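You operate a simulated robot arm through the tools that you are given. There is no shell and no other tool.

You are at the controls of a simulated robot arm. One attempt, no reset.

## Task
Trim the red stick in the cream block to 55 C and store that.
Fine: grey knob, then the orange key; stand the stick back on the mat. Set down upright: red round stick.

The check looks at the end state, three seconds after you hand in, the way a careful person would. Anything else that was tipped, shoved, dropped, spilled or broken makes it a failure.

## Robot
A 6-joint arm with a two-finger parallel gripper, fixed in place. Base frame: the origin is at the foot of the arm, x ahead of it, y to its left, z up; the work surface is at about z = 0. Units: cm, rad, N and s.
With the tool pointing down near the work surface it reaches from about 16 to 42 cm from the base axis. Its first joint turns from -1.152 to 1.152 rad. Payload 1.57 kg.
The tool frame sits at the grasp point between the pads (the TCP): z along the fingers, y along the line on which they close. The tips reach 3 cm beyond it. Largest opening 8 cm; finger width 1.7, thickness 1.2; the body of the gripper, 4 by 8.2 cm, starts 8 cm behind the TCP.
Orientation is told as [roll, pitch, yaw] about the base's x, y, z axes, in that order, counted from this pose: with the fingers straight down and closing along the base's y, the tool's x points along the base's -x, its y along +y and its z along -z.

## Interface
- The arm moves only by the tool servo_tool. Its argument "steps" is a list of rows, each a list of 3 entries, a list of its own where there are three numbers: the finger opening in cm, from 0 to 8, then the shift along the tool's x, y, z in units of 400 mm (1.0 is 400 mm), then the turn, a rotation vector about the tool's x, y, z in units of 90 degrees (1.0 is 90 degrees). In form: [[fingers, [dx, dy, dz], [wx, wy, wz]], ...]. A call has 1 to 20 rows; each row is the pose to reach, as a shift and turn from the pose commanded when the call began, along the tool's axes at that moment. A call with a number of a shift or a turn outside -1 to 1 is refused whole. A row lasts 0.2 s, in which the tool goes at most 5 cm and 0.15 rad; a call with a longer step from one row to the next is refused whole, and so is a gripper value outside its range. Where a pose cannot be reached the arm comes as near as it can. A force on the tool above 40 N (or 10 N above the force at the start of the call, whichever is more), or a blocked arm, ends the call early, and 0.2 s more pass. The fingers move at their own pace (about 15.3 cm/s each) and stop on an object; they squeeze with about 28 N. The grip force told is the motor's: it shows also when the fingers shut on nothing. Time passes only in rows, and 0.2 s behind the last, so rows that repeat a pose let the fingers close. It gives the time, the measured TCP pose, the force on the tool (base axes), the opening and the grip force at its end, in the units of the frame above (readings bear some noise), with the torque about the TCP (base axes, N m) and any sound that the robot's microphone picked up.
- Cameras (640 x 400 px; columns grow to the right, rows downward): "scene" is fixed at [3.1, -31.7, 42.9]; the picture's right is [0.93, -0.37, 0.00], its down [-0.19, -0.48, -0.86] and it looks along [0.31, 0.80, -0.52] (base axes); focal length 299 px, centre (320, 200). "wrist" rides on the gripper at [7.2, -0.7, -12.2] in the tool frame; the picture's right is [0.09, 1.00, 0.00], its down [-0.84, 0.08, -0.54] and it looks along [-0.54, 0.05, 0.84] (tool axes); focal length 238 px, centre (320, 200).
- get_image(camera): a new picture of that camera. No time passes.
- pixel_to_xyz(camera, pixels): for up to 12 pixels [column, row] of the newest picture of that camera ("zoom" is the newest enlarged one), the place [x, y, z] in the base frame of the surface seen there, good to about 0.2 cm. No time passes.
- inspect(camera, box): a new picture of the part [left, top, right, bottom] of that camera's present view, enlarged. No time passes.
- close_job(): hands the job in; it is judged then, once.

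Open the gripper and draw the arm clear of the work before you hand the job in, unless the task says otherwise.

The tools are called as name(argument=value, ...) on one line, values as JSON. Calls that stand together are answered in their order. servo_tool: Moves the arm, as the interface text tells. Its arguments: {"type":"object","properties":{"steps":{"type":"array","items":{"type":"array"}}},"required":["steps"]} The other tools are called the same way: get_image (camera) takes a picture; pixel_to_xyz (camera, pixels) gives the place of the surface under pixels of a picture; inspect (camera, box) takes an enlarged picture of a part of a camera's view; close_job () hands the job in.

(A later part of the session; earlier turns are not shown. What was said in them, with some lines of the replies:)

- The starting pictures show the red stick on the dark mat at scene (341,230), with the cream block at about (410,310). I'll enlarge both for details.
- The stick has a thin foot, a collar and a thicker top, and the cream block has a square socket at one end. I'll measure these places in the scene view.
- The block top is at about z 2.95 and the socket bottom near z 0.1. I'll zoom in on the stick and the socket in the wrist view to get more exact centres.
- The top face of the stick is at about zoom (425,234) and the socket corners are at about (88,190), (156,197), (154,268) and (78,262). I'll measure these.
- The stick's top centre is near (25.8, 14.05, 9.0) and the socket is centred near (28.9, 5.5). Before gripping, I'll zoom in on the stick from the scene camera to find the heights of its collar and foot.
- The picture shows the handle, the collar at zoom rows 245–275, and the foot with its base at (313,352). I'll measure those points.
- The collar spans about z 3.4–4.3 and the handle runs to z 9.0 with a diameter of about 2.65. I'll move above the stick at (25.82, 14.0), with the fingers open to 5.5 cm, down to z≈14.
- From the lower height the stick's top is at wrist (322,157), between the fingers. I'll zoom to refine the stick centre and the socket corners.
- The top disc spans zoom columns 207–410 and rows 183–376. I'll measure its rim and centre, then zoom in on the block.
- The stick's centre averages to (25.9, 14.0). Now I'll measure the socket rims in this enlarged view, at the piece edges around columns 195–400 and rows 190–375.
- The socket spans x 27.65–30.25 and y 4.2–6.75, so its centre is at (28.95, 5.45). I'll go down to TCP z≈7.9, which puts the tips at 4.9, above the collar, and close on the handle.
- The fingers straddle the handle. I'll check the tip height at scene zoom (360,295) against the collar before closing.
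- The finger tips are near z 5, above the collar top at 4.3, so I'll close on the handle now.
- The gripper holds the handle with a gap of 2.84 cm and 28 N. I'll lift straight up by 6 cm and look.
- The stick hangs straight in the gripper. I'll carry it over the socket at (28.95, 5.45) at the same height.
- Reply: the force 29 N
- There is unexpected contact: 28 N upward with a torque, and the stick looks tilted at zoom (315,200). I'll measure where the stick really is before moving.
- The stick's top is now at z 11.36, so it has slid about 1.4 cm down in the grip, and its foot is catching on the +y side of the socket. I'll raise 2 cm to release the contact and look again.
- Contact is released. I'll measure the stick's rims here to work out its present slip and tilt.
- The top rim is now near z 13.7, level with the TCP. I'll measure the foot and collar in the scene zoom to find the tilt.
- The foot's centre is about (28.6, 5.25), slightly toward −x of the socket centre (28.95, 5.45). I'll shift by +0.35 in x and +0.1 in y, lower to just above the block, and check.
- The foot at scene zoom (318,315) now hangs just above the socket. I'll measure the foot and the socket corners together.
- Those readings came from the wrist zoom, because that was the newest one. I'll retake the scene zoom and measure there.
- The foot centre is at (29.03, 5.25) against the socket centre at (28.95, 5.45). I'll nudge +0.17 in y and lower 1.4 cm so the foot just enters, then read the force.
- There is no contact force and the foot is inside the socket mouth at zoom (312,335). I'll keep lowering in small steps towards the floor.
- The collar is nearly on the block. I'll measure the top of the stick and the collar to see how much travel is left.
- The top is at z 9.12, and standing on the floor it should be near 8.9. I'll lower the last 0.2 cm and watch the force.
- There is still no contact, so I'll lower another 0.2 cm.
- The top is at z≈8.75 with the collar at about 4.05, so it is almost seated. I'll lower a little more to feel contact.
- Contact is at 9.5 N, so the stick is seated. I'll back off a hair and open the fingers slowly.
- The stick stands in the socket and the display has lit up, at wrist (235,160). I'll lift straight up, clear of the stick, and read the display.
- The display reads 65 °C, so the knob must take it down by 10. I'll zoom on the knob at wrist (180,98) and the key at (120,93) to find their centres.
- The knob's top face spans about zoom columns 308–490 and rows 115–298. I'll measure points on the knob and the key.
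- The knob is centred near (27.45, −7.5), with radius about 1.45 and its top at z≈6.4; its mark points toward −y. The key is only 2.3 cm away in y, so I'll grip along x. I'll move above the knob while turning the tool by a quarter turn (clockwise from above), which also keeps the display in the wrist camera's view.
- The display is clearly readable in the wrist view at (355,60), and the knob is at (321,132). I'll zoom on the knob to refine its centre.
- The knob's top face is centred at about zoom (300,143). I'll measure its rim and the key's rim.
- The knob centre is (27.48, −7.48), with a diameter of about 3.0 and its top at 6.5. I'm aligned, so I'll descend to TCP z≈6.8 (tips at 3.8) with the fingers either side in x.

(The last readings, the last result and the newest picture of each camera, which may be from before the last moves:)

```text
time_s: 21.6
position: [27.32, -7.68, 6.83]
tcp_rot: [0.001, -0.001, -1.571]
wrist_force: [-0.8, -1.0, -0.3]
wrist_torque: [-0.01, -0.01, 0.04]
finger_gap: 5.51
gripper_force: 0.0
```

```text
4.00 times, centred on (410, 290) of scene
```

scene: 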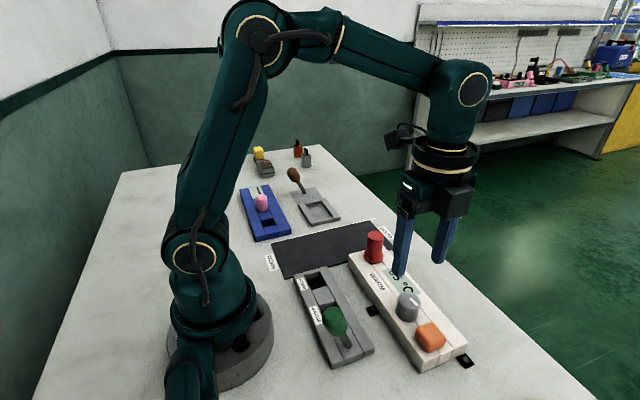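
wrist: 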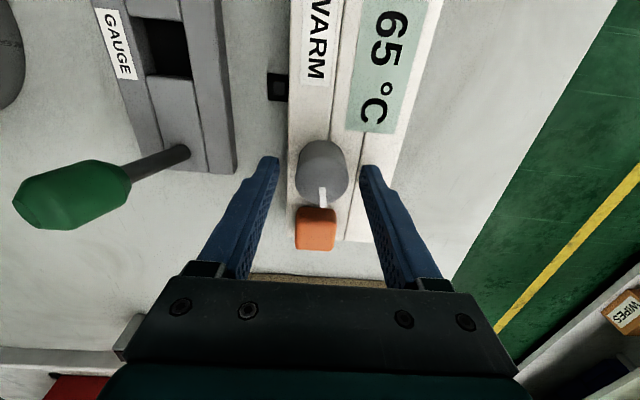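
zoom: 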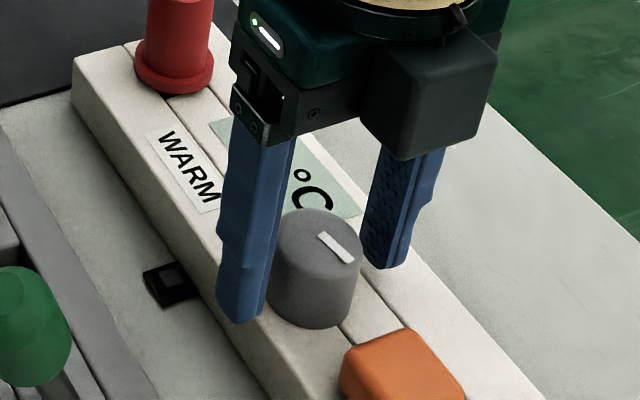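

The knob sits between the fingers in both views. I'll close on it.

servo_tool(steps=[[4.5, [0, 0, 0], [0, 0, 0]], [3.6, [0, 0, 0], [0, 0, 0]], [3.0, [0, 0, 0], [0, 0, 0]], [2.4, [0, 0, 0], [0, 0, 0]], [2.0, [0, 0, 0], [0, 0, 0]], [2.0, [0, 0, 0], [0, 0, 0]]])

get_image(camera="wrist")

```text
time_s: 23.0
position: [27.39, -7.53, 6.87]
tcp_rot: [0.003, -0.002, -1.57]
wrist_force: [15.0, 0.7, -6.7]
wrist_torque: [-0.06, 0.07, -0.04]
finger_gap: 3.33
gripper_force: 41.3
```

```text
taken
```

wrist: 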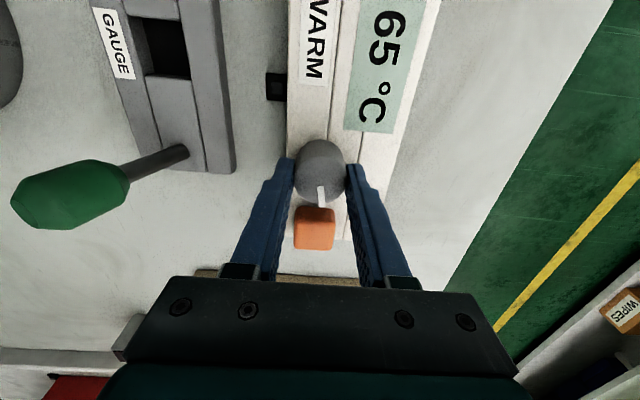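

The knob is gripped at a gap of 3.33, with a 15 N sideways load in +x, so I'm slightly off-centre. I'll shift 0.1 cm toward +x (tool +y) to relieve it.

servo_tool(steps=[[2.0, [0, 0.0015, 0], [0, 0, 0]], [2.0, [0, 0.003, 0], [0, 0, 0]], [2.0, [0, 0.003, 0], [0, 0, 0]]])

```text
time_s: 23.8
position: [27.5, -7.63, 6.84]
tcp_rot: [-0.001, 0.001, -1.571]
wrist_force: [-5.9, 2.3, 22.1]
wrist_torque: [-0.16, -0.03, 0.01]
finger_gap: 3.31
gripper_force: 41.7
```

The sideways load is now small, so I'll turn the knob about 9° counter-clockwise (seen from above) and read the display.

servo_tool(steps=[[2.0, [0, 0, 0], [0, 0, -0.04]], [2.0, [0, 0, 0], [0, 0, -0.08]], [2.0, [0, 0, 0], [0, 0, -0.1]], [2.0, [0, 0, 0], [0, 0, -0.1]]])

get_image(camera="wrist")

```text
time_s: 24.8
position: [27.5, -7.56, 6.74]
tcp_rot: [-0.002, -0.004, -1.412]
wrist_force: [-17.1, -9.9, 31.3]
wrist_torque: [-0.14, 0.08, 0.02]
finger_gap: 3.29
gripper_force: 41.3
```

```text
taken
```

wrist: 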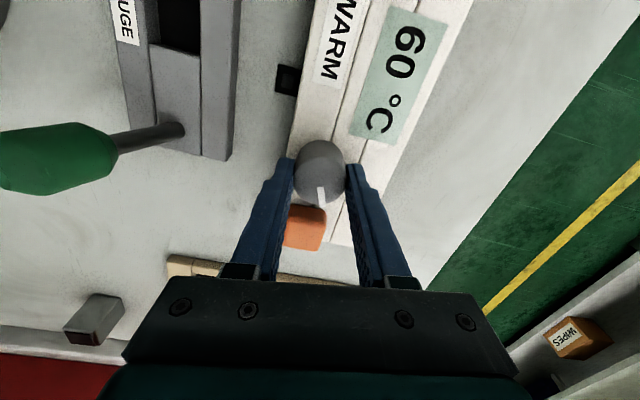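

The display now reads 60 °C, so counter-clockwise lowers it. I'll zoom to confirm before going on.

inspect(camera="wrist", box=[280, 0, 480, 220])

```text
1.82 times, centred on (380, 110) of wrist
```

zoom: 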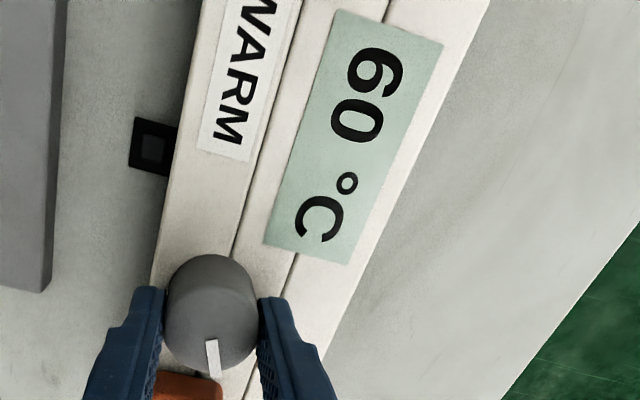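

It reads 60 °C for certain. I'll ease the load by 0.05 cm toward −x and 0.1 cm up, and turn another 4.5°.

servo_tool(steps=[[2.0, [0, -0.0012, -0.002], [0, 0, 0]], [2.0, [0, -0.0012, -0.002], [0, 0, -0.03]], [2.0, [0, -0.0012, -0.002], [0, 0, -0.05]], [2.0, [0, -0.0012, -0.002], [0, 0, -0.05]]])

inspect(camera="wrist", box=[280, 0, 480, 220])

```text
time_s: 25.8
position: [27.56, -7.55, 6.81]
tcp_rot: [-0.002, 0.0, -1.334]
wrist_force: [0.3, -17.6, -28.9]
wrist_torque: [-0.25, -0.18, -0.03]
finger_gap: 3.28
gripper_force: 41.2
```

```text
1.82 times, centred on (380, 110) of wrist
```

zoom: 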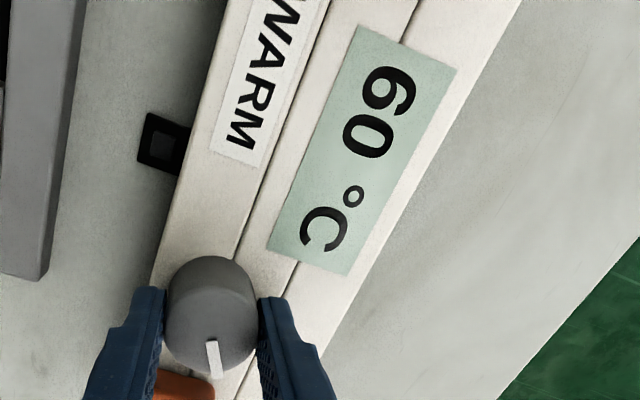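

It still reads 60 °C after 4.5° more, and the z load flipped to −29 N, so the contact is stiff. I'll go back half of that shift, ease −y a little, and turn another 4.5°.

servo_tool(steps=[[2.0, [-0.001, 0, 0.001], [0, 0, 0]], [2.0, [-0.001, 0, 0.001], [0, 0, -0.025]], [2.0, [-0.001, 0, 0.001], [0, 0, -0.05]], [2.0, [-0.001, 0, 0.001], [0, 0, -0.05]]])

inspect(camera="wrist", box=[280, 0, 480, 220])

```text
time_s: 26.8
position: [27.58, -7.61, 6.72]
tcp_rot: [0.001, 0.002, -1.257]
wrist_force: [0.7, -7.9, -22.5]
wrist_torque: [0.72, 0.15, 0.02]
finger_gap: 3.25
gripper_force: 40.3
```

```text
1.82 times, centred on (380, 110) of wrist
```

zoom: 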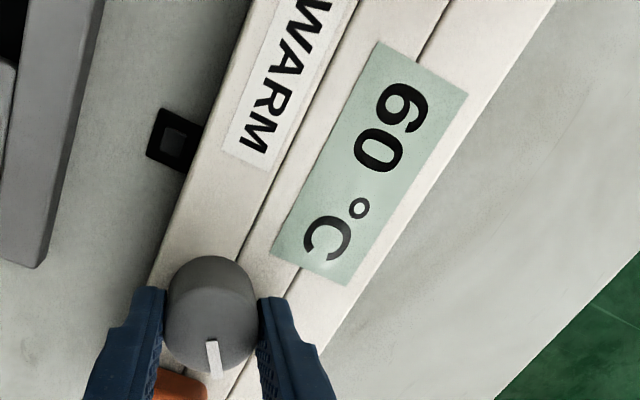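

Still 60 °C at about 18° total. I'll ease down by 0.03 cm and turn another 4.5°.

servo_tool(steps=[[2.0, [-0.0005, 0, 0.00075], [0, 0, 0]], [2.0, [-0.0005, 0, 0.00075], [0, 0, -0.025]], [2.0, [-0.0005, 0, 0.00075], [0, 0, -0.05]], [2.0, [-0.0005, 0, 0.00075], [0, 0, -0.05]]])

inspect(camera="wrist", box=[280, 0, 480, 220])

```text
time_s: 27.8
position: [27.44, -7.68, 6.8]
tcp_rot: [-0.002, 0.001, -1.178]
wrist_force: [-2.8, 7.9, -21.6]
wrist_torque: [-0.75, -0.38, 0.02]
finger_gap: 3.28
gripper_force: 40.6
```

```text
1.82 times, centred on (380, 110) of wrist
```

zoom: 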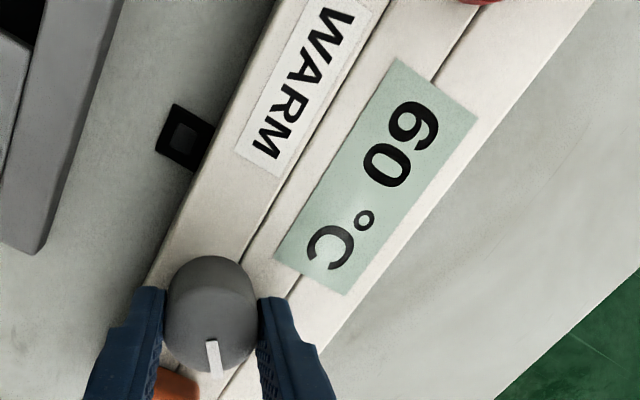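

Still 60 °C at about 22.5°, and the mark turns along with the fingers, so the grip isn't slipping. I'll turn another 4.5°.

servo_tool(steps=[[2.0, [0.0003, 0, 0.0005], [0, 0, -0.025]], [2.0, [0.0003, 0, 0.0005], [0, 0, -0.05]], [2.0, [0.0003, 0, 0.0005], [0, 0, -0.05]]])

inspect(camera="wrist", box=[280, 0, 480, 220])

```text
time_s: 28.6
position: [27.54, -7.65, 6.81]
tcp_rot: [-0.002, 0.0, -1.099]
wrist_force: [-10.2, 18.2, -6.3]
wrist_torque: [0.27, -0.24, 0.02]
finger_gap: 3.27
gripper_force: 41.1
```

```text
1.82 times, centred on (380, 110) of wrist
```

zoom: 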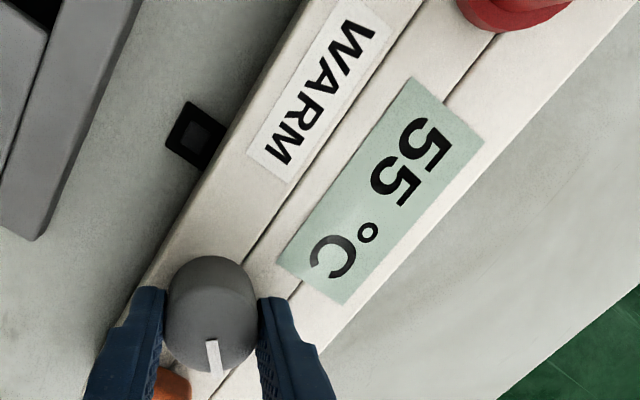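

The display reads 55 °C at about 27°. I'll turn about 4° further to sit inside the step rather than on its edge, easing the load along tool x.

servo_tool(steps=[[2.0, [0.001, 0, 0.0002], [0, 0, -0.02]], [2.0, [0.001, 0, 0.0002], [0, 0, -0.045]], [2.0, [0.001, 0, 0.0002], [0, 0, -0.045]]])

inspect(camera="wrist", box=[280, 0, 480, 220])

```text
time_s: 29.4
position: [27.66, -7.61, 6.89]
tcp_rot: [0.001, -0.001, -1.03]
wrist_force: [-7.2, 18.0, 3.0]
wrist_torque: [1.06, 0.51, 0.0]
finger_gap: 3.26
gripper_force: 40.9
```

```text
1.82 times, centred on (380, 110) of wrist
```

zoom: 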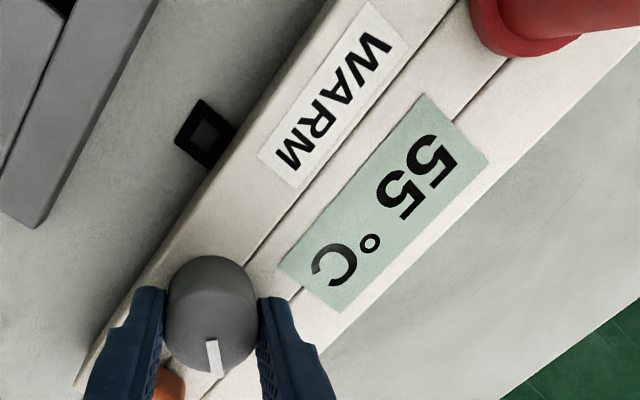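

It holds at 55 °C. I'll open the fingers and check that the reading stays.

servo_tool(steps=[[3.3, [0, 0, 0], [0, 0, 0]], [3.6, [0, 0, 0], [0, 0, 0]], [4.2, [0, 0, 0], [0, 0, 0]], [5.0, [0, 0, 0], [0, 0, 0]], [5.5, [0, 0, 0], [0, 0, 0]], [5.5, [0, 0, 0], [0, 0, 0]]])

get_image(camera="wrist")

```text
time_s: 30.8
position: [27.45, -7.65, 6.81]
tcp_rot: [-0.002, 0.001, -1.031]
wrist_force: [-0.2, 0.5, 0.2]
wrist_torque: [0.02, -0.01, 0.0]
finger_gap: 5.49
gripper_force: 0.0
```

```text
taken
```

wrist: 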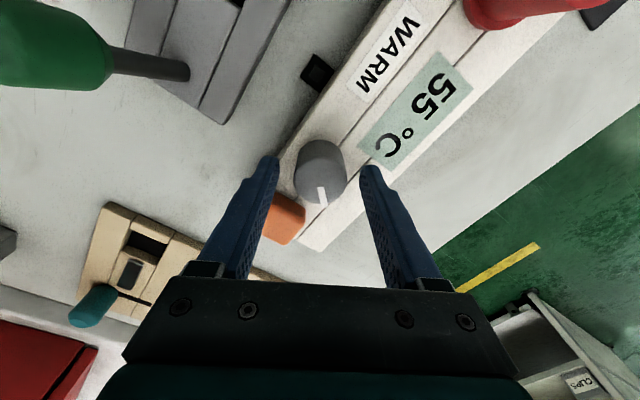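

The display still shows 55 °C with the knob released. I'll lift clear, close the fingers, and move over the orange key at (27.48, −12.7).

servo_tool(steps=[[5.5, [0, 0, -0.03], [0, 0, 0]], [5.5, [0, 0, -0.08], [0, 0, 0]], [5.5, [0, 0, -0.13], [0, 0, 0]], [3.0, [0, 0, -0.16], [0, 0, 0]], [0, [-0.03, -0.018, -0.16], [0, 0, 0]], [0, [-0.065, -0.04, -0.16], [0, 0, 0]], [0, [-0.095, -0.058, -0.16], [0, 0, 0]], [0, [-0.1104, -0.0672, -0.16], [0, 0, 0]], [0, [-0.1104, -0.0672, -0.16], [0, 0, 0]]])

get_image(camera="wrist")

inspect(camera="scene", box=[340, 230, 490, 370])

```text
time_s: 32.8
position: [27.41, -12.77, 13.22]
tcp_rot: [-0.001, -0.001, -1.029]
wrist_force: [-0.7, -0.2, 1.3]
wrist_torque: [0.01, 0.03, 0.0]
finger_gap: 0.02
gripper_force: 21.0
```

```text
taken
```

wrist: 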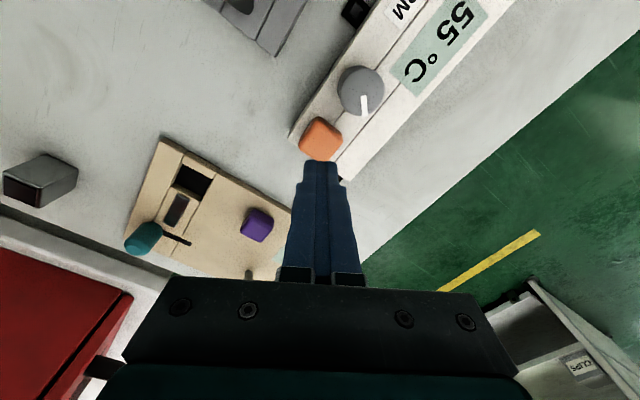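

```text
2.86 times, centred on (415, 300) of scene
```

zoom: 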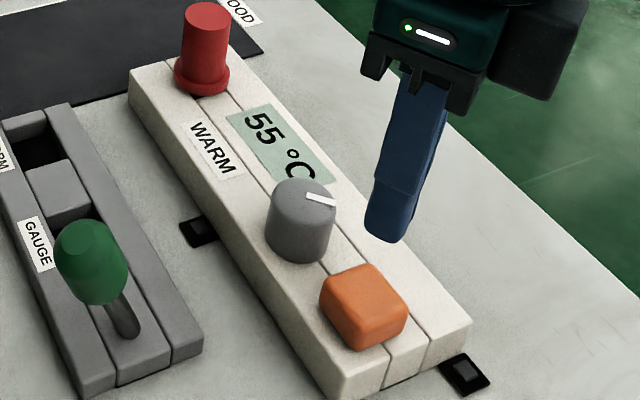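

The fingers are closed above the key and the display reads 55 °C. I'll go down to just above the key top (z 5.35), with the tips at about 5.6.

servo_tool(steps=[[0, [0, 0, 0.03], [0, 0, 0]], [0, [0, 0, 0.07], [0, 0, 0]], [0, [0, 0, 0.1], [0, 0, 0]], [0, [0, 0, 0.115], [0, 0, 0]], [0, [0, 0, 0.115], [0, 0, 0]]])

inspect(camera="scene", box=[340, 230, 490, 370])

```text
time_s: 34.0
position: [27.59, -12.89, 8.65]
tcp_rot: [0.0, 0.001, -1.031]
wrist_force: [-0.2, 0.4, 0.0]
wrist_torque: [0.0, 0.0, 0.01]
finger_gap: 0.02
gripper_force: 21.6
```

```text
2.86 times, centred on (415, 300) of scene
```

zoom: 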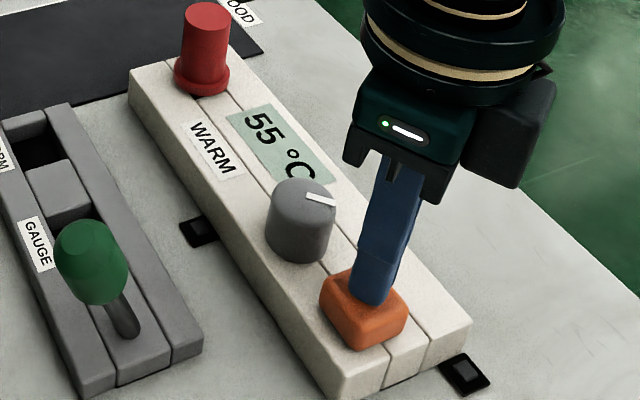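

The tips are over the middle of the key at zoom (370,300). I'll press down in small steps to about 0.5 cm below contact and listen for a click.

servo_tool(steps=[[0, [0, 0, 0.005], [0, 0, 0]], [0, [0, 0, 0.01], [0, 0, 0]], [0, [0, 0, 0.014], [0, 0, 0]], [0, [0, 0, 0.014], [0, 0, 0]]])

inspect(camera="scene", box=[340, 230, 490, 370])

```text
time_s: 35.0
position: [27.5, -12.89, 7.9]
tcp_rot: [0.001, 0.002, -1.028]
wrist_force: [0.5, -0.4, 1.1]
wrist_torque: [0.0, -0.02, 0.01]
finger_gap: 0.0
gripper_force: 21.2
```

```text
2.86 times, centred on (415, 300) of scene
```

zoom: 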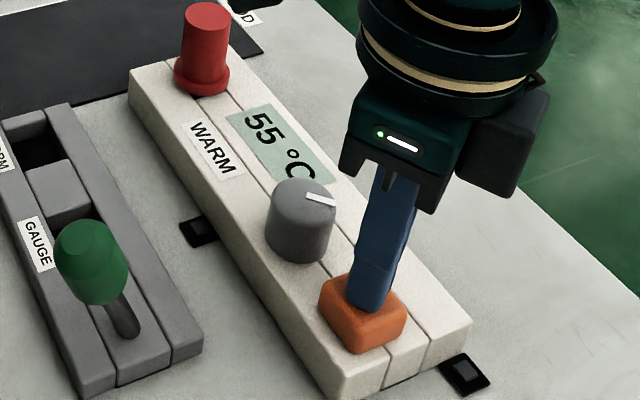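

The key is moving down under about 1 N with no click yet. I'll press further in small steps.

servo_tool(steps=[[0, [0, 0, 0.004], [0, 0, 0]], [0, [0, 0, 0.008], [0, 0, 0]], [0, [0, 0, 0.008], [0, 0, 0]]])

```text
time_s: 35.8
position: [27.54, -12.8, 7.72]
tcp_rot: [-0.001, -0.002, -1.03]
wrist_force: [1.0, 1.6, 2.2]
wrist_torque: [0.01, 0.0, 0.0]
finger_gap: 0.0
gripper_force: 21.1
heard: click
```

A click was heard. I'll check the display for any stored indication before lifting off.

inspect(camera="scene", box=[340, 230, 490, 370])

get_image(camera="wrist")

```text
2.86 times, centred on (415, 300) of scene
```

zoom: 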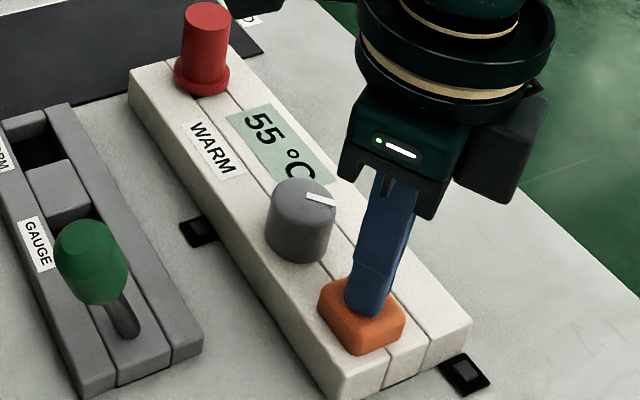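

```text
taken
```

wrist: 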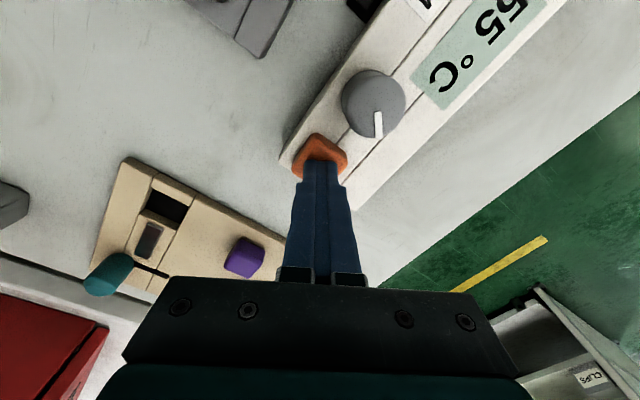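

The display still reads 55 °C. I'll raise straight off the key and look at the display after release.

servo_tool(steps=[[0, [0, 0, -0.01], [0, 0, 0]], [0, [0, 0, -0.04], [0, 0, 0]], [0, [0, 0, -0.09], [0, 0, 0]], [0, [0, 0, -0.14], [0, 0, 0]], [0, [0, 0, -0.18], [0, 0, 0]], [0, [0, 0, -0.18], [0, 0, 0]]])

inspect(camera="scene", box=[340, 230, 490, 370])

get_image(camera="wrist")

```text
time_s: 37.2
position: [27.46, -12.91, 14.73]
tcp_rot: [0.0, 0.001, -1.029]
wrist_force: [0.6, 0.1, 1.1]
wrist_torque: [-0.02, -0.02, 0.0]
finger_gap: 0.02
gripper_force: 21.7
```

```text
2.86 times, centred on (415, 300) of scene
```

zoom: 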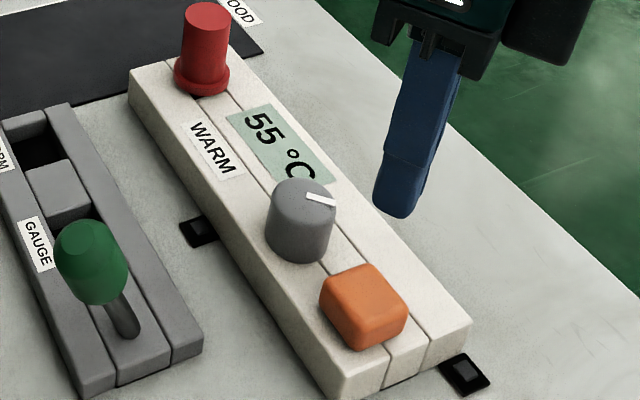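

```text
taken
```

wrist: 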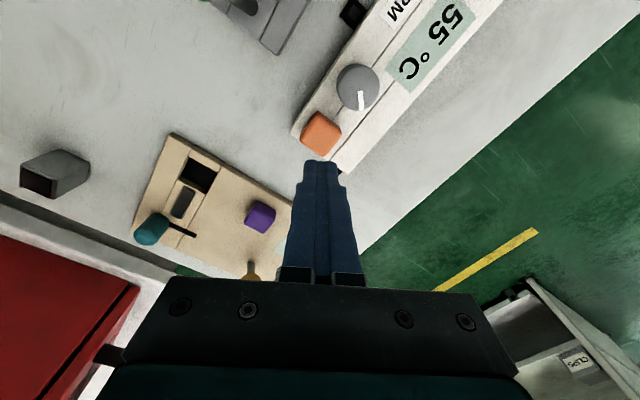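

The key has sprung back and the display holds 55 °C. Now I'll fetch the stick: I'll move back over the socket at this height, open the fingers, and return the yaw to zero.

servo_tool(steps=[[2, [0.0375, 0.0266, 0], [0, 0, -0.0656]], [4, [0.075, 0.0532, 0], [0, 0, -0.1312]], [6, [0.1125, 0.0798, 0], [0, 0, -0.1968]], [6, [0.15, 0.1064, 0], [0, 0, -0.2624]], [6, [0.1875, 0.133, 0], [0, 0, -0.328]], [6, [0.225, 0.1596, 0], [0, 0, -0.3936]], [6, [0.2625, 0.1862, 0], [0, 0, -0.4592]], [6, [0.3, 0.2128, 0], [0, 0, -0.5248]], [6, [0.3375, 0.2394, 0], [0, 0, -0.5904]], [6, [0.375, 0.266, 0], [0, 0, -0.655]], [6, [0.375, 0.266, 0], [0, 0, -0.655]], [6, [0.375, 0.266, 0], [0, 0, -0.655]]])

get_image(camera="scene")

inspect(camera="wrist", box=[280, 90, 380, 190])

```text
time_s: 39.8
position: [28.89, 5.59, 15.01]
tcp_rot: [0.0, 0.0, -0.001]
wrist_force: [-0.1, -0.7, -0.8]
wrist_torque: [0.0, 0.02, 0.02]
finger_gap: 6.01
gripper_force: 0.2
```

```text
taken
```

scene: 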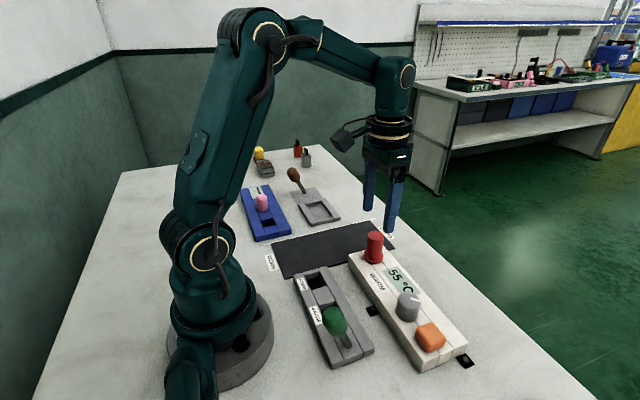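

```text
4.00 times, centred on (330, 140) of wrist
```

zoom: 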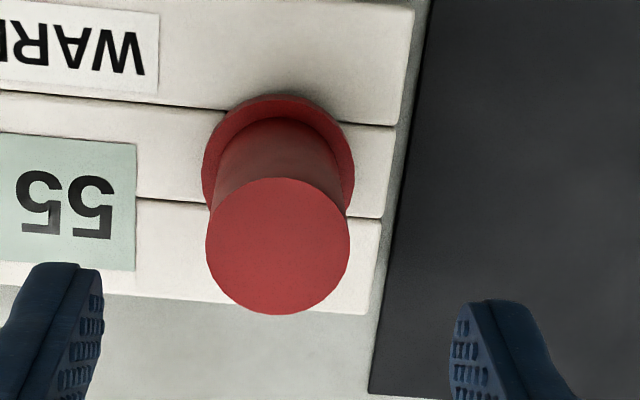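

The stick's top disc spans zoom columns 206–350 and rows 178–315. I'll measure it to centre the grip.

pixel_to_xyz(camera="zoom", pixels=[[278, 246], [211, 246], [345, 246], [278, 183], [278, 310], [230, 200], [326, 200], [230, 292], [326, 292], [208, 170], [350, 170], [270, 102]])

```text
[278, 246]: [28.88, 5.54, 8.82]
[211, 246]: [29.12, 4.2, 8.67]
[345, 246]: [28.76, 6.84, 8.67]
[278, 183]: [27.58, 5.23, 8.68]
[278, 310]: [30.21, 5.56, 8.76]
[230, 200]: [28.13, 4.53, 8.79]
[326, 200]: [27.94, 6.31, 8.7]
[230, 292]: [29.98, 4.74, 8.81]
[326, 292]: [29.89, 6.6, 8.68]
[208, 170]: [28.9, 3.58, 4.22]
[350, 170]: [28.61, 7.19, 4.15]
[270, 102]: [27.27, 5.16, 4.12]
```

The stick is upright with its top centre at (28.9, 5.5), top z 8.73 and collar top about 4.1. I'll descend to TCP z≈7.55 (tips at about 4.55) for a deeper grip, with the fingers at 6 cm.

servo_tool(steps=[[6, [0, -0.002, 0.04], [0, 0, 0]], [6, [0, -0.002, 0.08], [0, 0, 0]], [6, [0, -0.002, 0.12], [0, 0, 0]], [6, [0, -0.002, 0.155], [0, 0, 0]], [6, [0, -0.002, 0.175], [0, 0, 0]], [6, [0, -0.002, 0.185], [0, 0, 0]], [6, [0, -0.002, 0.185], [0, 0, 0]]])

inspect(camera="scene", box=[335, 210, 415, 270])

```text
time_s: 41.4
position: [28.97, 5.41, 7.54]
tcp_rot: [0.0, 0.001, 0.0]
wrist_force: [-0.8, -1.9, -0.2]
wrist_torque: [0.0, 0.02, 0.04]
finger_gap: 6.01
gripper_force: 0.1
```

```text
6.67 times, centred on (375, 240) of scene
```

zoom: 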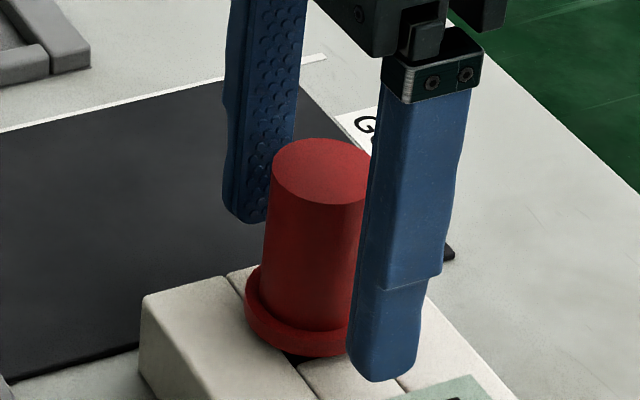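

The fingers straddle the handle. I'll check the near fingertip's height, around zoom (375,370), against the collar.

pixel_to_xyz(camera="zoom", pixels=[[375, 372], [360, 365], [400, 370], [310, 330], [270, 310], [240, 215], [250, 210]])

```text
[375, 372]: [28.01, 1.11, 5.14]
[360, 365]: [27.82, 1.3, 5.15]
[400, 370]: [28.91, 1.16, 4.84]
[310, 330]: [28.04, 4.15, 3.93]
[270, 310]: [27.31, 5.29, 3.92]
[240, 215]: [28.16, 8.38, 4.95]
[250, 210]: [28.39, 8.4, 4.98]
```

The tips are near z 4.7–4.8 with the collar top at about 4.0, so there's clearance. I'll close firmly.

servo_tool(steps=[[4.5, [0, 0, 0], [0, 0, 0]], [3.5, [0, 0, 0], [0, 0, 0]], [2.5, [0, 0, 0], [0, 0, 0]], [1, [0, 0, 0], [0, 0, 0]], [0, [0, 0, 0], [0, 0, 0]], [0, [0, 0, 0], [0, 0, 0]]])

```text
time_s: 42.8
position: [29.01, 5.47, 7.53]
tcp_rot: [0.0, -0.002, 0.0]
wrist_force: [-0.6, -0.3, 0.4]
wrist_torque: [0.02, -0.03, 0.05]
finger_gap: 2.85
gripper_force: 28.2
```

Gripped at 28 N and well centred. I'll lift gently straight out of the socket by about 6 cm.

servo_tool(steps=[[0, [0, 0, -0.01], [0, 0, 0]], [0, [0, 0, -0.025], [0, 0, 0]], [0, [0, 0, -0.045], [0, 0, 0]], [0, [0, 0, -0.07], [0, 0, 0]], [0, [0, 0, -0.095], [0, 0, 0]], [0, [0, 0, -0.12], [0, 0, 0]], [0, [0, 0, -0.14], [0, 0, 0]], [0, [0, 0, -0.15], [0, 0, 0]], [0, [0, 0, -0.15], [0, 0, 0]]])

inspect(camera="scene", box=[335, 180, 415, 260])

pixel_to_xyz(camera="zoom", pixels=[[320, 80], [300, 90], [310, 100], [320, 150], [290, 200]])

get_image(camera="wrist")

```text
time_s: 44.8
position: [29.0, 5.38, 13.49]
tcp_rot: [0.001, 0.0, 0.001]
wrist_force: [-0.1, 0.6, -0.7]
wrist_torque: [0.01, 0.02, 0.03]
finger_gap: 2.81
gripper_force: 28.3
```

```text
5.00 times, centred on (375, 220) of scene
```

zoom: 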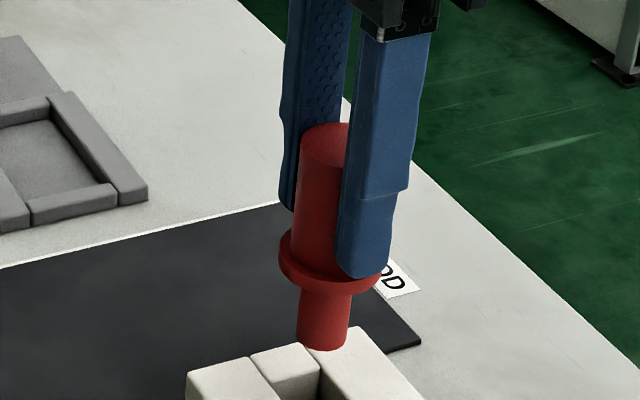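

```text
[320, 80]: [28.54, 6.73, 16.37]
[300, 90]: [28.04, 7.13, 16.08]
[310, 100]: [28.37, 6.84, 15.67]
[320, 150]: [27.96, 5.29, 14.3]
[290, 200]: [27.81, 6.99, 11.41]
```

```text
taken
```

wrist: 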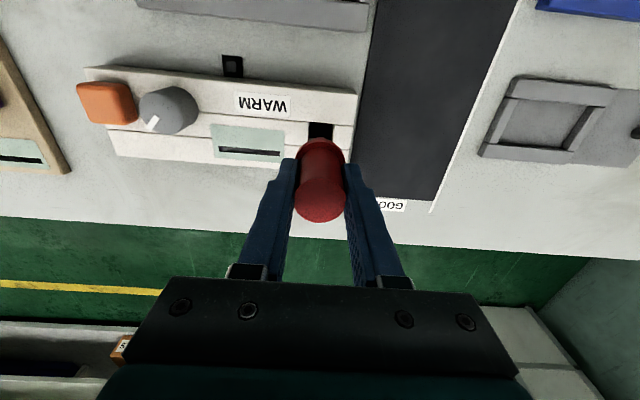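

The stick is out of the socket, with its foot above the block at zoom (323,345). I'll measure the top to check for slip before carrying.

pixel_to_xyz(camera="zoom", pixels=[[320, 135], [330, 150], [308, 145], [335, 130], [300, 255], [310, 275], [323, 335], [300, 320], [348, 320]])

```text
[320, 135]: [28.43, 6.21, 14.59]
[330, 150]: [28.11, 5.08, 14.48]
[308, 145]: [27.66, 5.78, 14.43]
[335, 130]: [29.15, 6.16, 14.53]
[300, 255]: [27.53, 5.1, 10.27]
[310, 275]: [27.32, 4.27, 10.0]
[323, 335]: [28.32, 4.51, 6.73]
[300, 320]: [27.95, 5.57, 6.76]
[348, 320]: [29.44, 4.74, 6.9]
```

There is only about 0.2 cm of slip (top at 14.5). I'll carry the stick smoothly to its old place on the mat, (25.9, 14.0).

servo_tool(steps=[[0, [0.003, 0.008, 0], [0, 0, 0]], [0, [0.009, 0.025, 0], [0, 0, 0]], [0, [0.018, 0.05, 0], [0, 0, 0]], [0, [0.028, 0.078, 0], [0, 0, 0]], [0, [0.038, 0.107, 0], [0, 0, 0]], [0, [0.048, 0.135, 0], [0, 0, 0]], [0, [0.058, 0.163, 0], [0, 0, 0]], [0, [0.067, 0.188, 0], [0, 0, 0]], [0, [0.073, 0.206, 0], [0, 0, 0]], [0, [0.0763, 0.2138, 0], [0, 0, 0]], [0, [0.0763, 0.2138, 0], [0, 0, 0]]])

inspect(camera="scene", box=[301, 165, 381, 245])

get_image(camera="wrist")

```text
time_s: 47.2
position: [25.88, 14.15, 13.47]
tcp_rot: [-0.001, -0.001, 0.001]
wrist_force: [-0.4, -0.4, -1.0]
wrist_torque: [0.0, 0.02, -0.01]
finger_gap: 2.82
gripper_force: 27.8
```

```text
5.00 times, centred on (341, 205) of scene
```

zoom: 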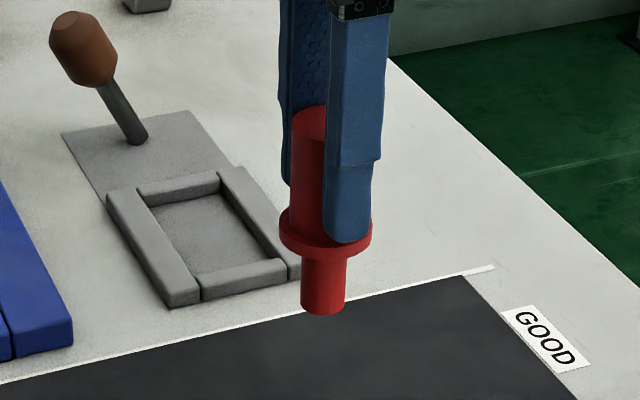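

```text
taken
```

wrist: 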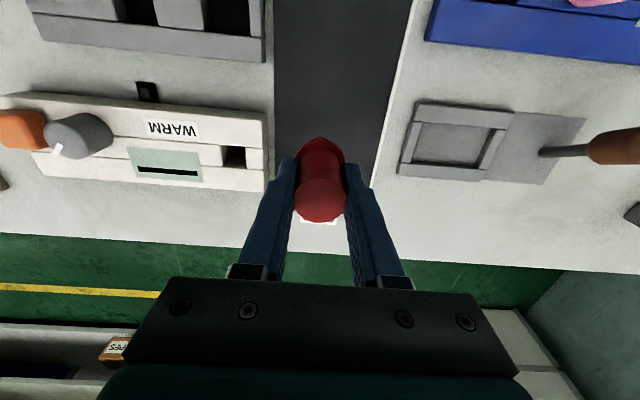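

The stick is over the mat. I'll measure its top, collar and foot here for slip and tilt before lowering.

pixel_to_xyz(camera="zoom", pixels=[[310, 115], [320, 125], [300, 125], [305, 240], [285, 225], [368, 225], [322, 305], [304, 290], [343, 290], [322, 280], [304, 270], [344, 270]])

inspect(camera="wrist", box=[270, 120, 370, 230])

```text
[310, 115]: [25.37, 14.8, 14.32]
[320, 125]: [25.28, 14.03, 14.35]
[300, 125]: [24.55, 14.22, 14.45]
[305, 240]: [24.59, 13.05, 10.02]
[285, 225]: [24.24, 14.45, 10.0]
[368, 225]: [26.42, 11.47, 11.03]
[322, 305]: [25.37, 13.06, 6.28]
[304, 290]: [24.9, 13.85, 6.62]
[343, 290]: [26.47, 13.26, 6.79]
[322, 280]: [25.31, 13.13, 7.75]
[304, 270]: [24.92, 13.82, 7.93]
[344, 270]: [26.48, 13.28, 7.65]
```

```text
3.64 times, centred on (320, 175) of wrist
```

zoom: 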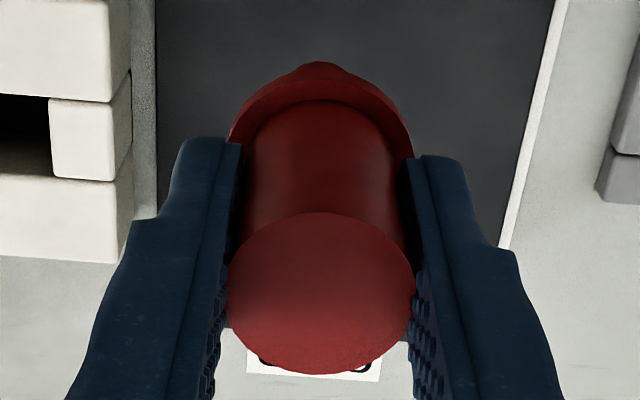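

The foot axis looks vertical in the scene view. I'll also check the top disc's level in the wrist zoom, in case of tilt about y.

pixel_to_xyz(camera="zoom", pixels=[[320, 222], [320, 365], [240, 293], [402, 293], [320, 293], [280, 240], [360, 240], [280, 350], [360, 350], [320, 68], [320, 250], [320, 340]])

```text
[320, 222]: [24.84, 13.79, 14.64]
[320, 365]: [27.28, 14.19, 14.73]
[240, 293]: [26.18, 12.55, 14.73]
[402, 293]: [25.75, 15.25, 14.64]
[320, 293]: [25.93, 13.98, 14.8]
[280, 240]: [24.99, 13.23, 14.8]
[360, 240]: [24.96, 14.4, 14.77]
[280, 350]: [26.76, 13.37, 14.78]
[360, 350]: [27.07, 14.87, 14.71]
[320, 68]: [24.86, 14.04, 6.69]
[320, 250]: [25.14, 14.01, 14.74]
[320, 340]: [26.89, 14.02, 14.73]
```

The top disc is level at z 14.74 and centred at (26.0, 13.95), so there's no slip and it is upright. It needs about 5.7 cm down; I'll lower 5.3 cm first.

servo_tool(steps=[[0, [0, 0, 0.012], [0, 0, 0]], [0, [0, 0, 0.035], [0, 0, 0]], [0, [0, 0, 0.06], [0, 0, 0]], [0, [0, 0, 0.085], [0, 0, 0]], [0, [0, 0, 0.108], [0, 0, 0]], [0, [0, 0, 0.124], [0, 0, 0]], [0, [0, 0, 0.1325], [0, 0, 0]], [0, [0, 0, 0.1325], [0, 0, 0]]])

inspect(camera="scene", box=[301, 190, 381, 270])

```text
time_s: 49.0
position: [25.89, 13.84, 8.16]
tcp_rot: [-0.001, 0.0, 0.0]
wrist_force: [-0.4, -0.8, -0.5]
wrist_torque: [-0.01, -0.01, 0.0]
finger_gap: 2.81
gripper_force: 27.9
```

```text
5.00 times, centred on (341, 230) of scene
```

zoom: 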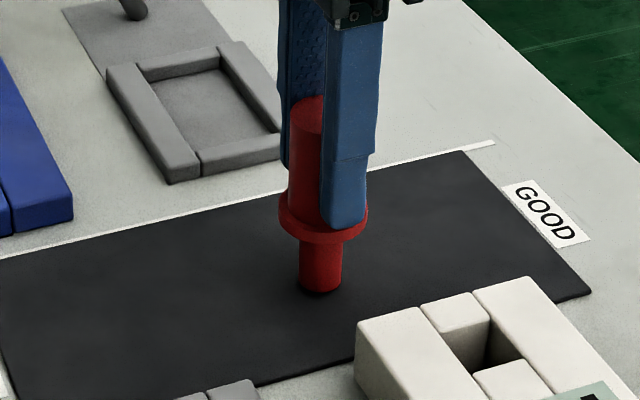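

The stick hangs just above the mat with no contact force. I'll lower in 0.1 cm steps until I feel it touch.

servo_tool(steps=[[0, [0, 0, 0.003], [0, 0, 0]], [0, [0, 0, 0.0055], [0, 0, 0]], [0, [0, 0, 0.0075], [0, 0, 0]]])

```text
time_s: 49.8
position: [26.02, 13.98, 7.88]
tcp_rot: [-0.001, 0.0, 0.001]
wrist_force: [-0.8, 0.6, -0.4]
wrist_torque: [-0.02, 0.01, 0.01]
finger_gap: 2.83
gripper_force: 28.0
```

There's no contact yet at TCP 7.88; contact should come near 7.75. I'll go down a little more.

servo_tool(steps=[[0, [0, 0, 0.0015], [0, 0, 0]], [0, [0, 0, 0.003], [0, 0, 0]]])

inspect(camera="wrist", box=[270, 120, 370, 230])

pixel_to_xyz(camera="zoom", pixels=[[320, 222], [320, 365], [240, 293], [402, 293], [320, 293], [280, 240], [360, 240], [280, 350], [360, 350]])

```text
time_s: 50.4
position: [25.88, 14.06, 7.88]
tcp_rot: [0.0, -0.003, -0.001]
wrist_force: [-0.6, -5.2, 22.9]
wrist_torque: [-0.36, 0.01, -0.02]
finger_gap: 2.81
gripper_force: 28.6
```

```text
3.64 times, centred on (320, 175) of wrist
```

zoom: 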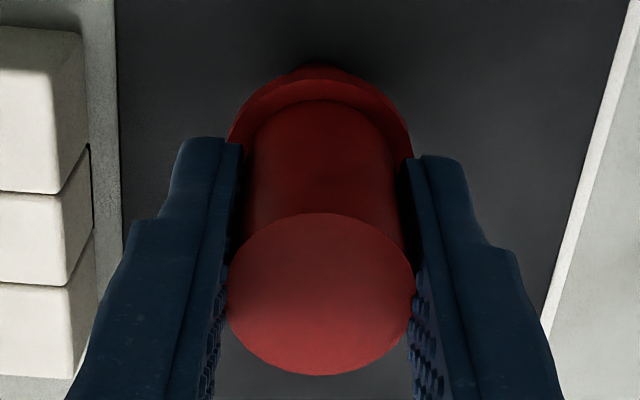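

```text
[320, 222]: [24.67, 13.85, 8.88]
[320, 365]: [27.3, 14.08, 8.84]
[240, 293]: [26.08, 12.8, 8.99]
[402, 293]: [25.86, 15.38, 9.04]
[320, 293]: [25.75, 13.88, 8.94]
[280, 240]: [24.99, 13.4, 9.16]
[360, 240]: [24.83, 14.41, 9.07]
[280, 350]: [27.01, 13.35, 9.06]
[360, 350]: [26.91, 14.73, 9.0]
```

Contact is at 23 N and the top is at z≈9.0, so the stick stands on the mat. I'll ease up by 0.05 cm to drop the load, then open the fingers slowly.

servo_tool(steps=[[0, [0, 0, -0.0015], [0, 0, 0]], [0, [0, 0, -0.0015], [0, 0, 0]]])

```text
time_s: 51.0
position: [25.88, 14.03, 7.89]
tcp_rot: [0.0, -0.002, -0.001]
wrist_force: [6.6, -2.9, 13.1]
wrist_torque: [-0.22, -0.41, 0.03]
finger_gap: 2.83
gripper_force: 28.0
```

There's still 13 N of contact. I'll ease another 0.04 cm and then open in small increments.

servo_tool(steps=[[0, [0, 0, -0.001], [0, 0, 0]], [0, [0, 0, -0.001], [0, 0, 0]], [2.8, [0, 0, -0.001], [0, 0, 0]], [2.95, [0, 0, -0.001], [0, 0, 0]], [3.2, [0, 0, -0.001], [0, 0, 0]], [3.6, [0, 0, -0.001], [0, 0, 0]], [4.2, [0, 0, -0.001], [0, 0, 0]], [5.0, [0, 0, -0.001], [0, 0, 0]], [5.8, [0, 0, -0.001], [0, 0, 0]], [5.8, [0, 0, -0.001], [0, 0, 0]]])

inspect(camera="scene", box=[301, 190, 381, 270])

get_image(camera="wrist")

```text
time_s: 53.2
position: [25.82, 14.07, 7.87]
tcp_rot: [0.0, 0.0, 0.001]
wrist_force: [0.0, -0.6, 1.1]
wrist_torque: [-0.01, 0.0, -0.01]
finger_gap: 5.79
gripper_force: 0.1
```

```text
5.00 times, centred on (341, 230) of scene
```

zoom: 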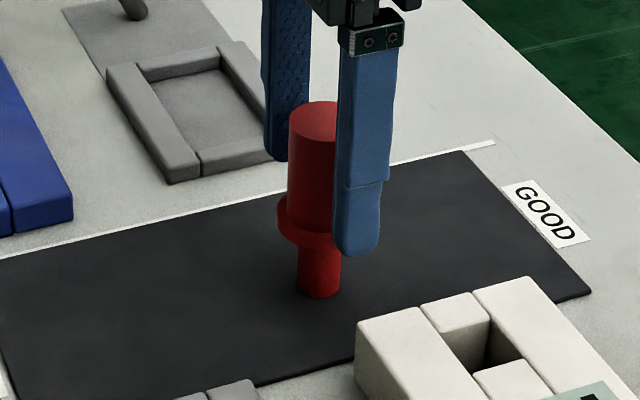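

```text
taken
```

wrist: 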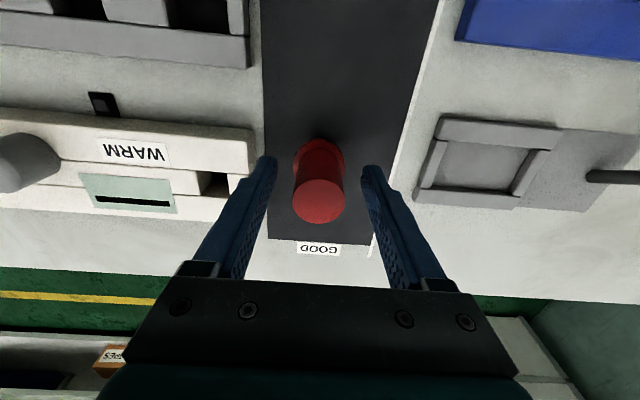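

The stick stands upright and free between the open fingers. I'll rise straight up, well clear of it, and look over the whole table.

servo_tool(steps=[[5.8, [0, 0, -0.02], [0, 0, 0]], [5.8, [0, 0, -0.05], [0, 0, 0]], [5.8, [0, 0, -0.09], [0, 0, 0]], [5.8, [0, 0, -0.14], [0, 0, 0]], [5.8, [0, 0, -0.2], [0, 0, 0]], [5.8, [0, 0, -0.27], [0, 0, 0]], [5.8, [0, 0, -0.35], [0, 0, 0]], [8, [0, 0, -0.42], [0, 0, 0]], [8, [0.03, 0, -0.46], [0, 0, 0]], [8, [0.08, -0.02, -0.5], [0, 0, 0]], [8, [0.12, -0.06, -0.5], [0, 0, 0]], [8, [0.125, -0.11, -0.5], [0, 0, 0]], [8, [0.125, -0.11, -0.5], [0, 0, 0]]])

get_image(camera="scene")

get_image(camera="wrist")

inspect(camera="scene", box=[301, 200, 481, 380])

```text
time_s: 56.0
position: [20.64, 9.67, 27.87]
tcp_rot: [-0.001, -0.001, -0.001]
wrist_force: [-1.4, -0.4, -0.2]
wrist_torque: [-0.04, 0.02, 0.0]
finger_gap: 8.01
gripper_force: 0.0
```

```text
taken
```

scene: 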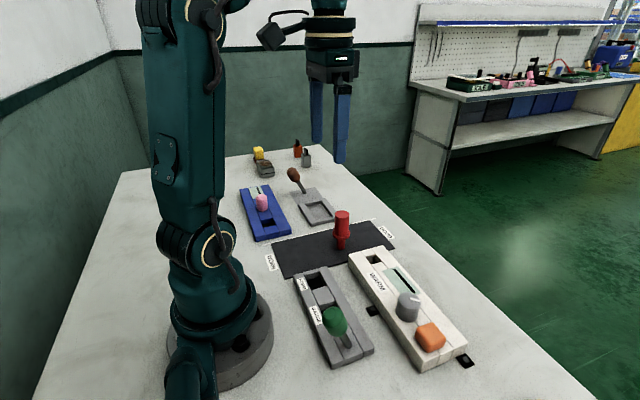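

```text
taken
```

wrist: 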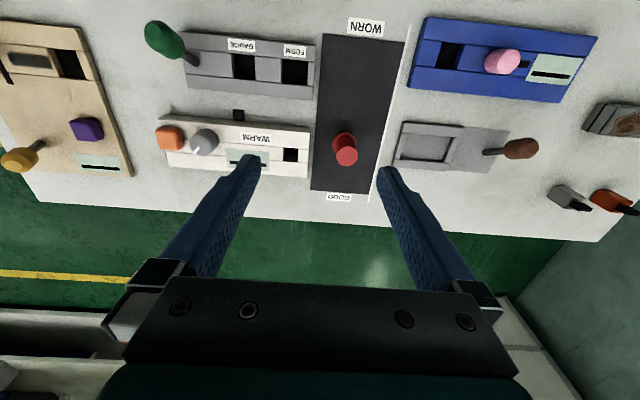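

```text
2.22 times, centred on (391, 290) of scene
```

zoom: 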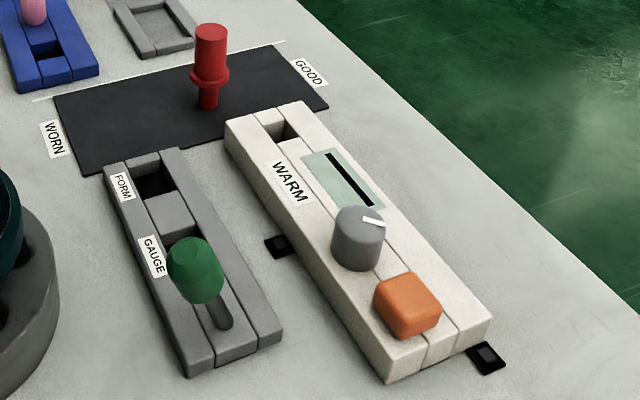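

Everything else looks as it was, and the stick stands on the mat at scene (341,230). I'll take a last close look at the stick for uprightness.

inspect(camera="scene", box=[316, 205, 366, 255])

pixel_to_xyz(camera="zoom", pixels=[[325, 75], [322, 110], [320, 240], [316, 340], [285, 320], [348, 320]])

```text
8.00 times, centred on (341, 230) of scene
```

zoom: 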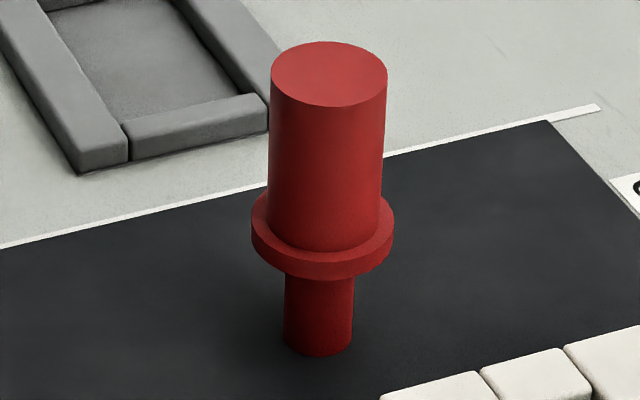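

```text
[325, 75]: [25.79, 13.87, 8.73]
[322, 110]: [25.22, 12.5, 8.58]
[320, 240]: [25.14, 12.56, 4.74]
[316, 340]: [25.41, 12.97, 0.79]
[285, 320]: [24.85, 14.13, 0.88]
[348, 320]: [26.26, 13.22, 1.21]
```

The stick stands upright at its original spot. 55 °C was set and stored with a click, the gripper is open and the arm is clear, so I'm handing the job in.

close_job()

```text
The job is handed in.
```

I set the red stick to 55 °C in the cream block, pressed the orange key to store it, and stood the stick back upright on the mat. The job is handed in.

- **Trim:** With the stick in the socket the display read 65 °C. Turning the grey knob counter-clockwise brought it to 55 °C, and it stayed there after I let go.
- **Store:** Pressing the orange key gave one audible click. The display showed no separate "stored" sign, so that click is my only evidence it was saved.
- **Stick:** It is back where it started, near the middle of the mat. The last close-up shows it upright.
- **Rough moment:** On the first try at the socket the stick slipped in the grip, and its foot pressed on the block's edge at about 28 N. I backed off and re-centred it, and it then went in cleanly.

In the final pictures nothing else had moved or tipped, the gripper was open and the arm was clear.
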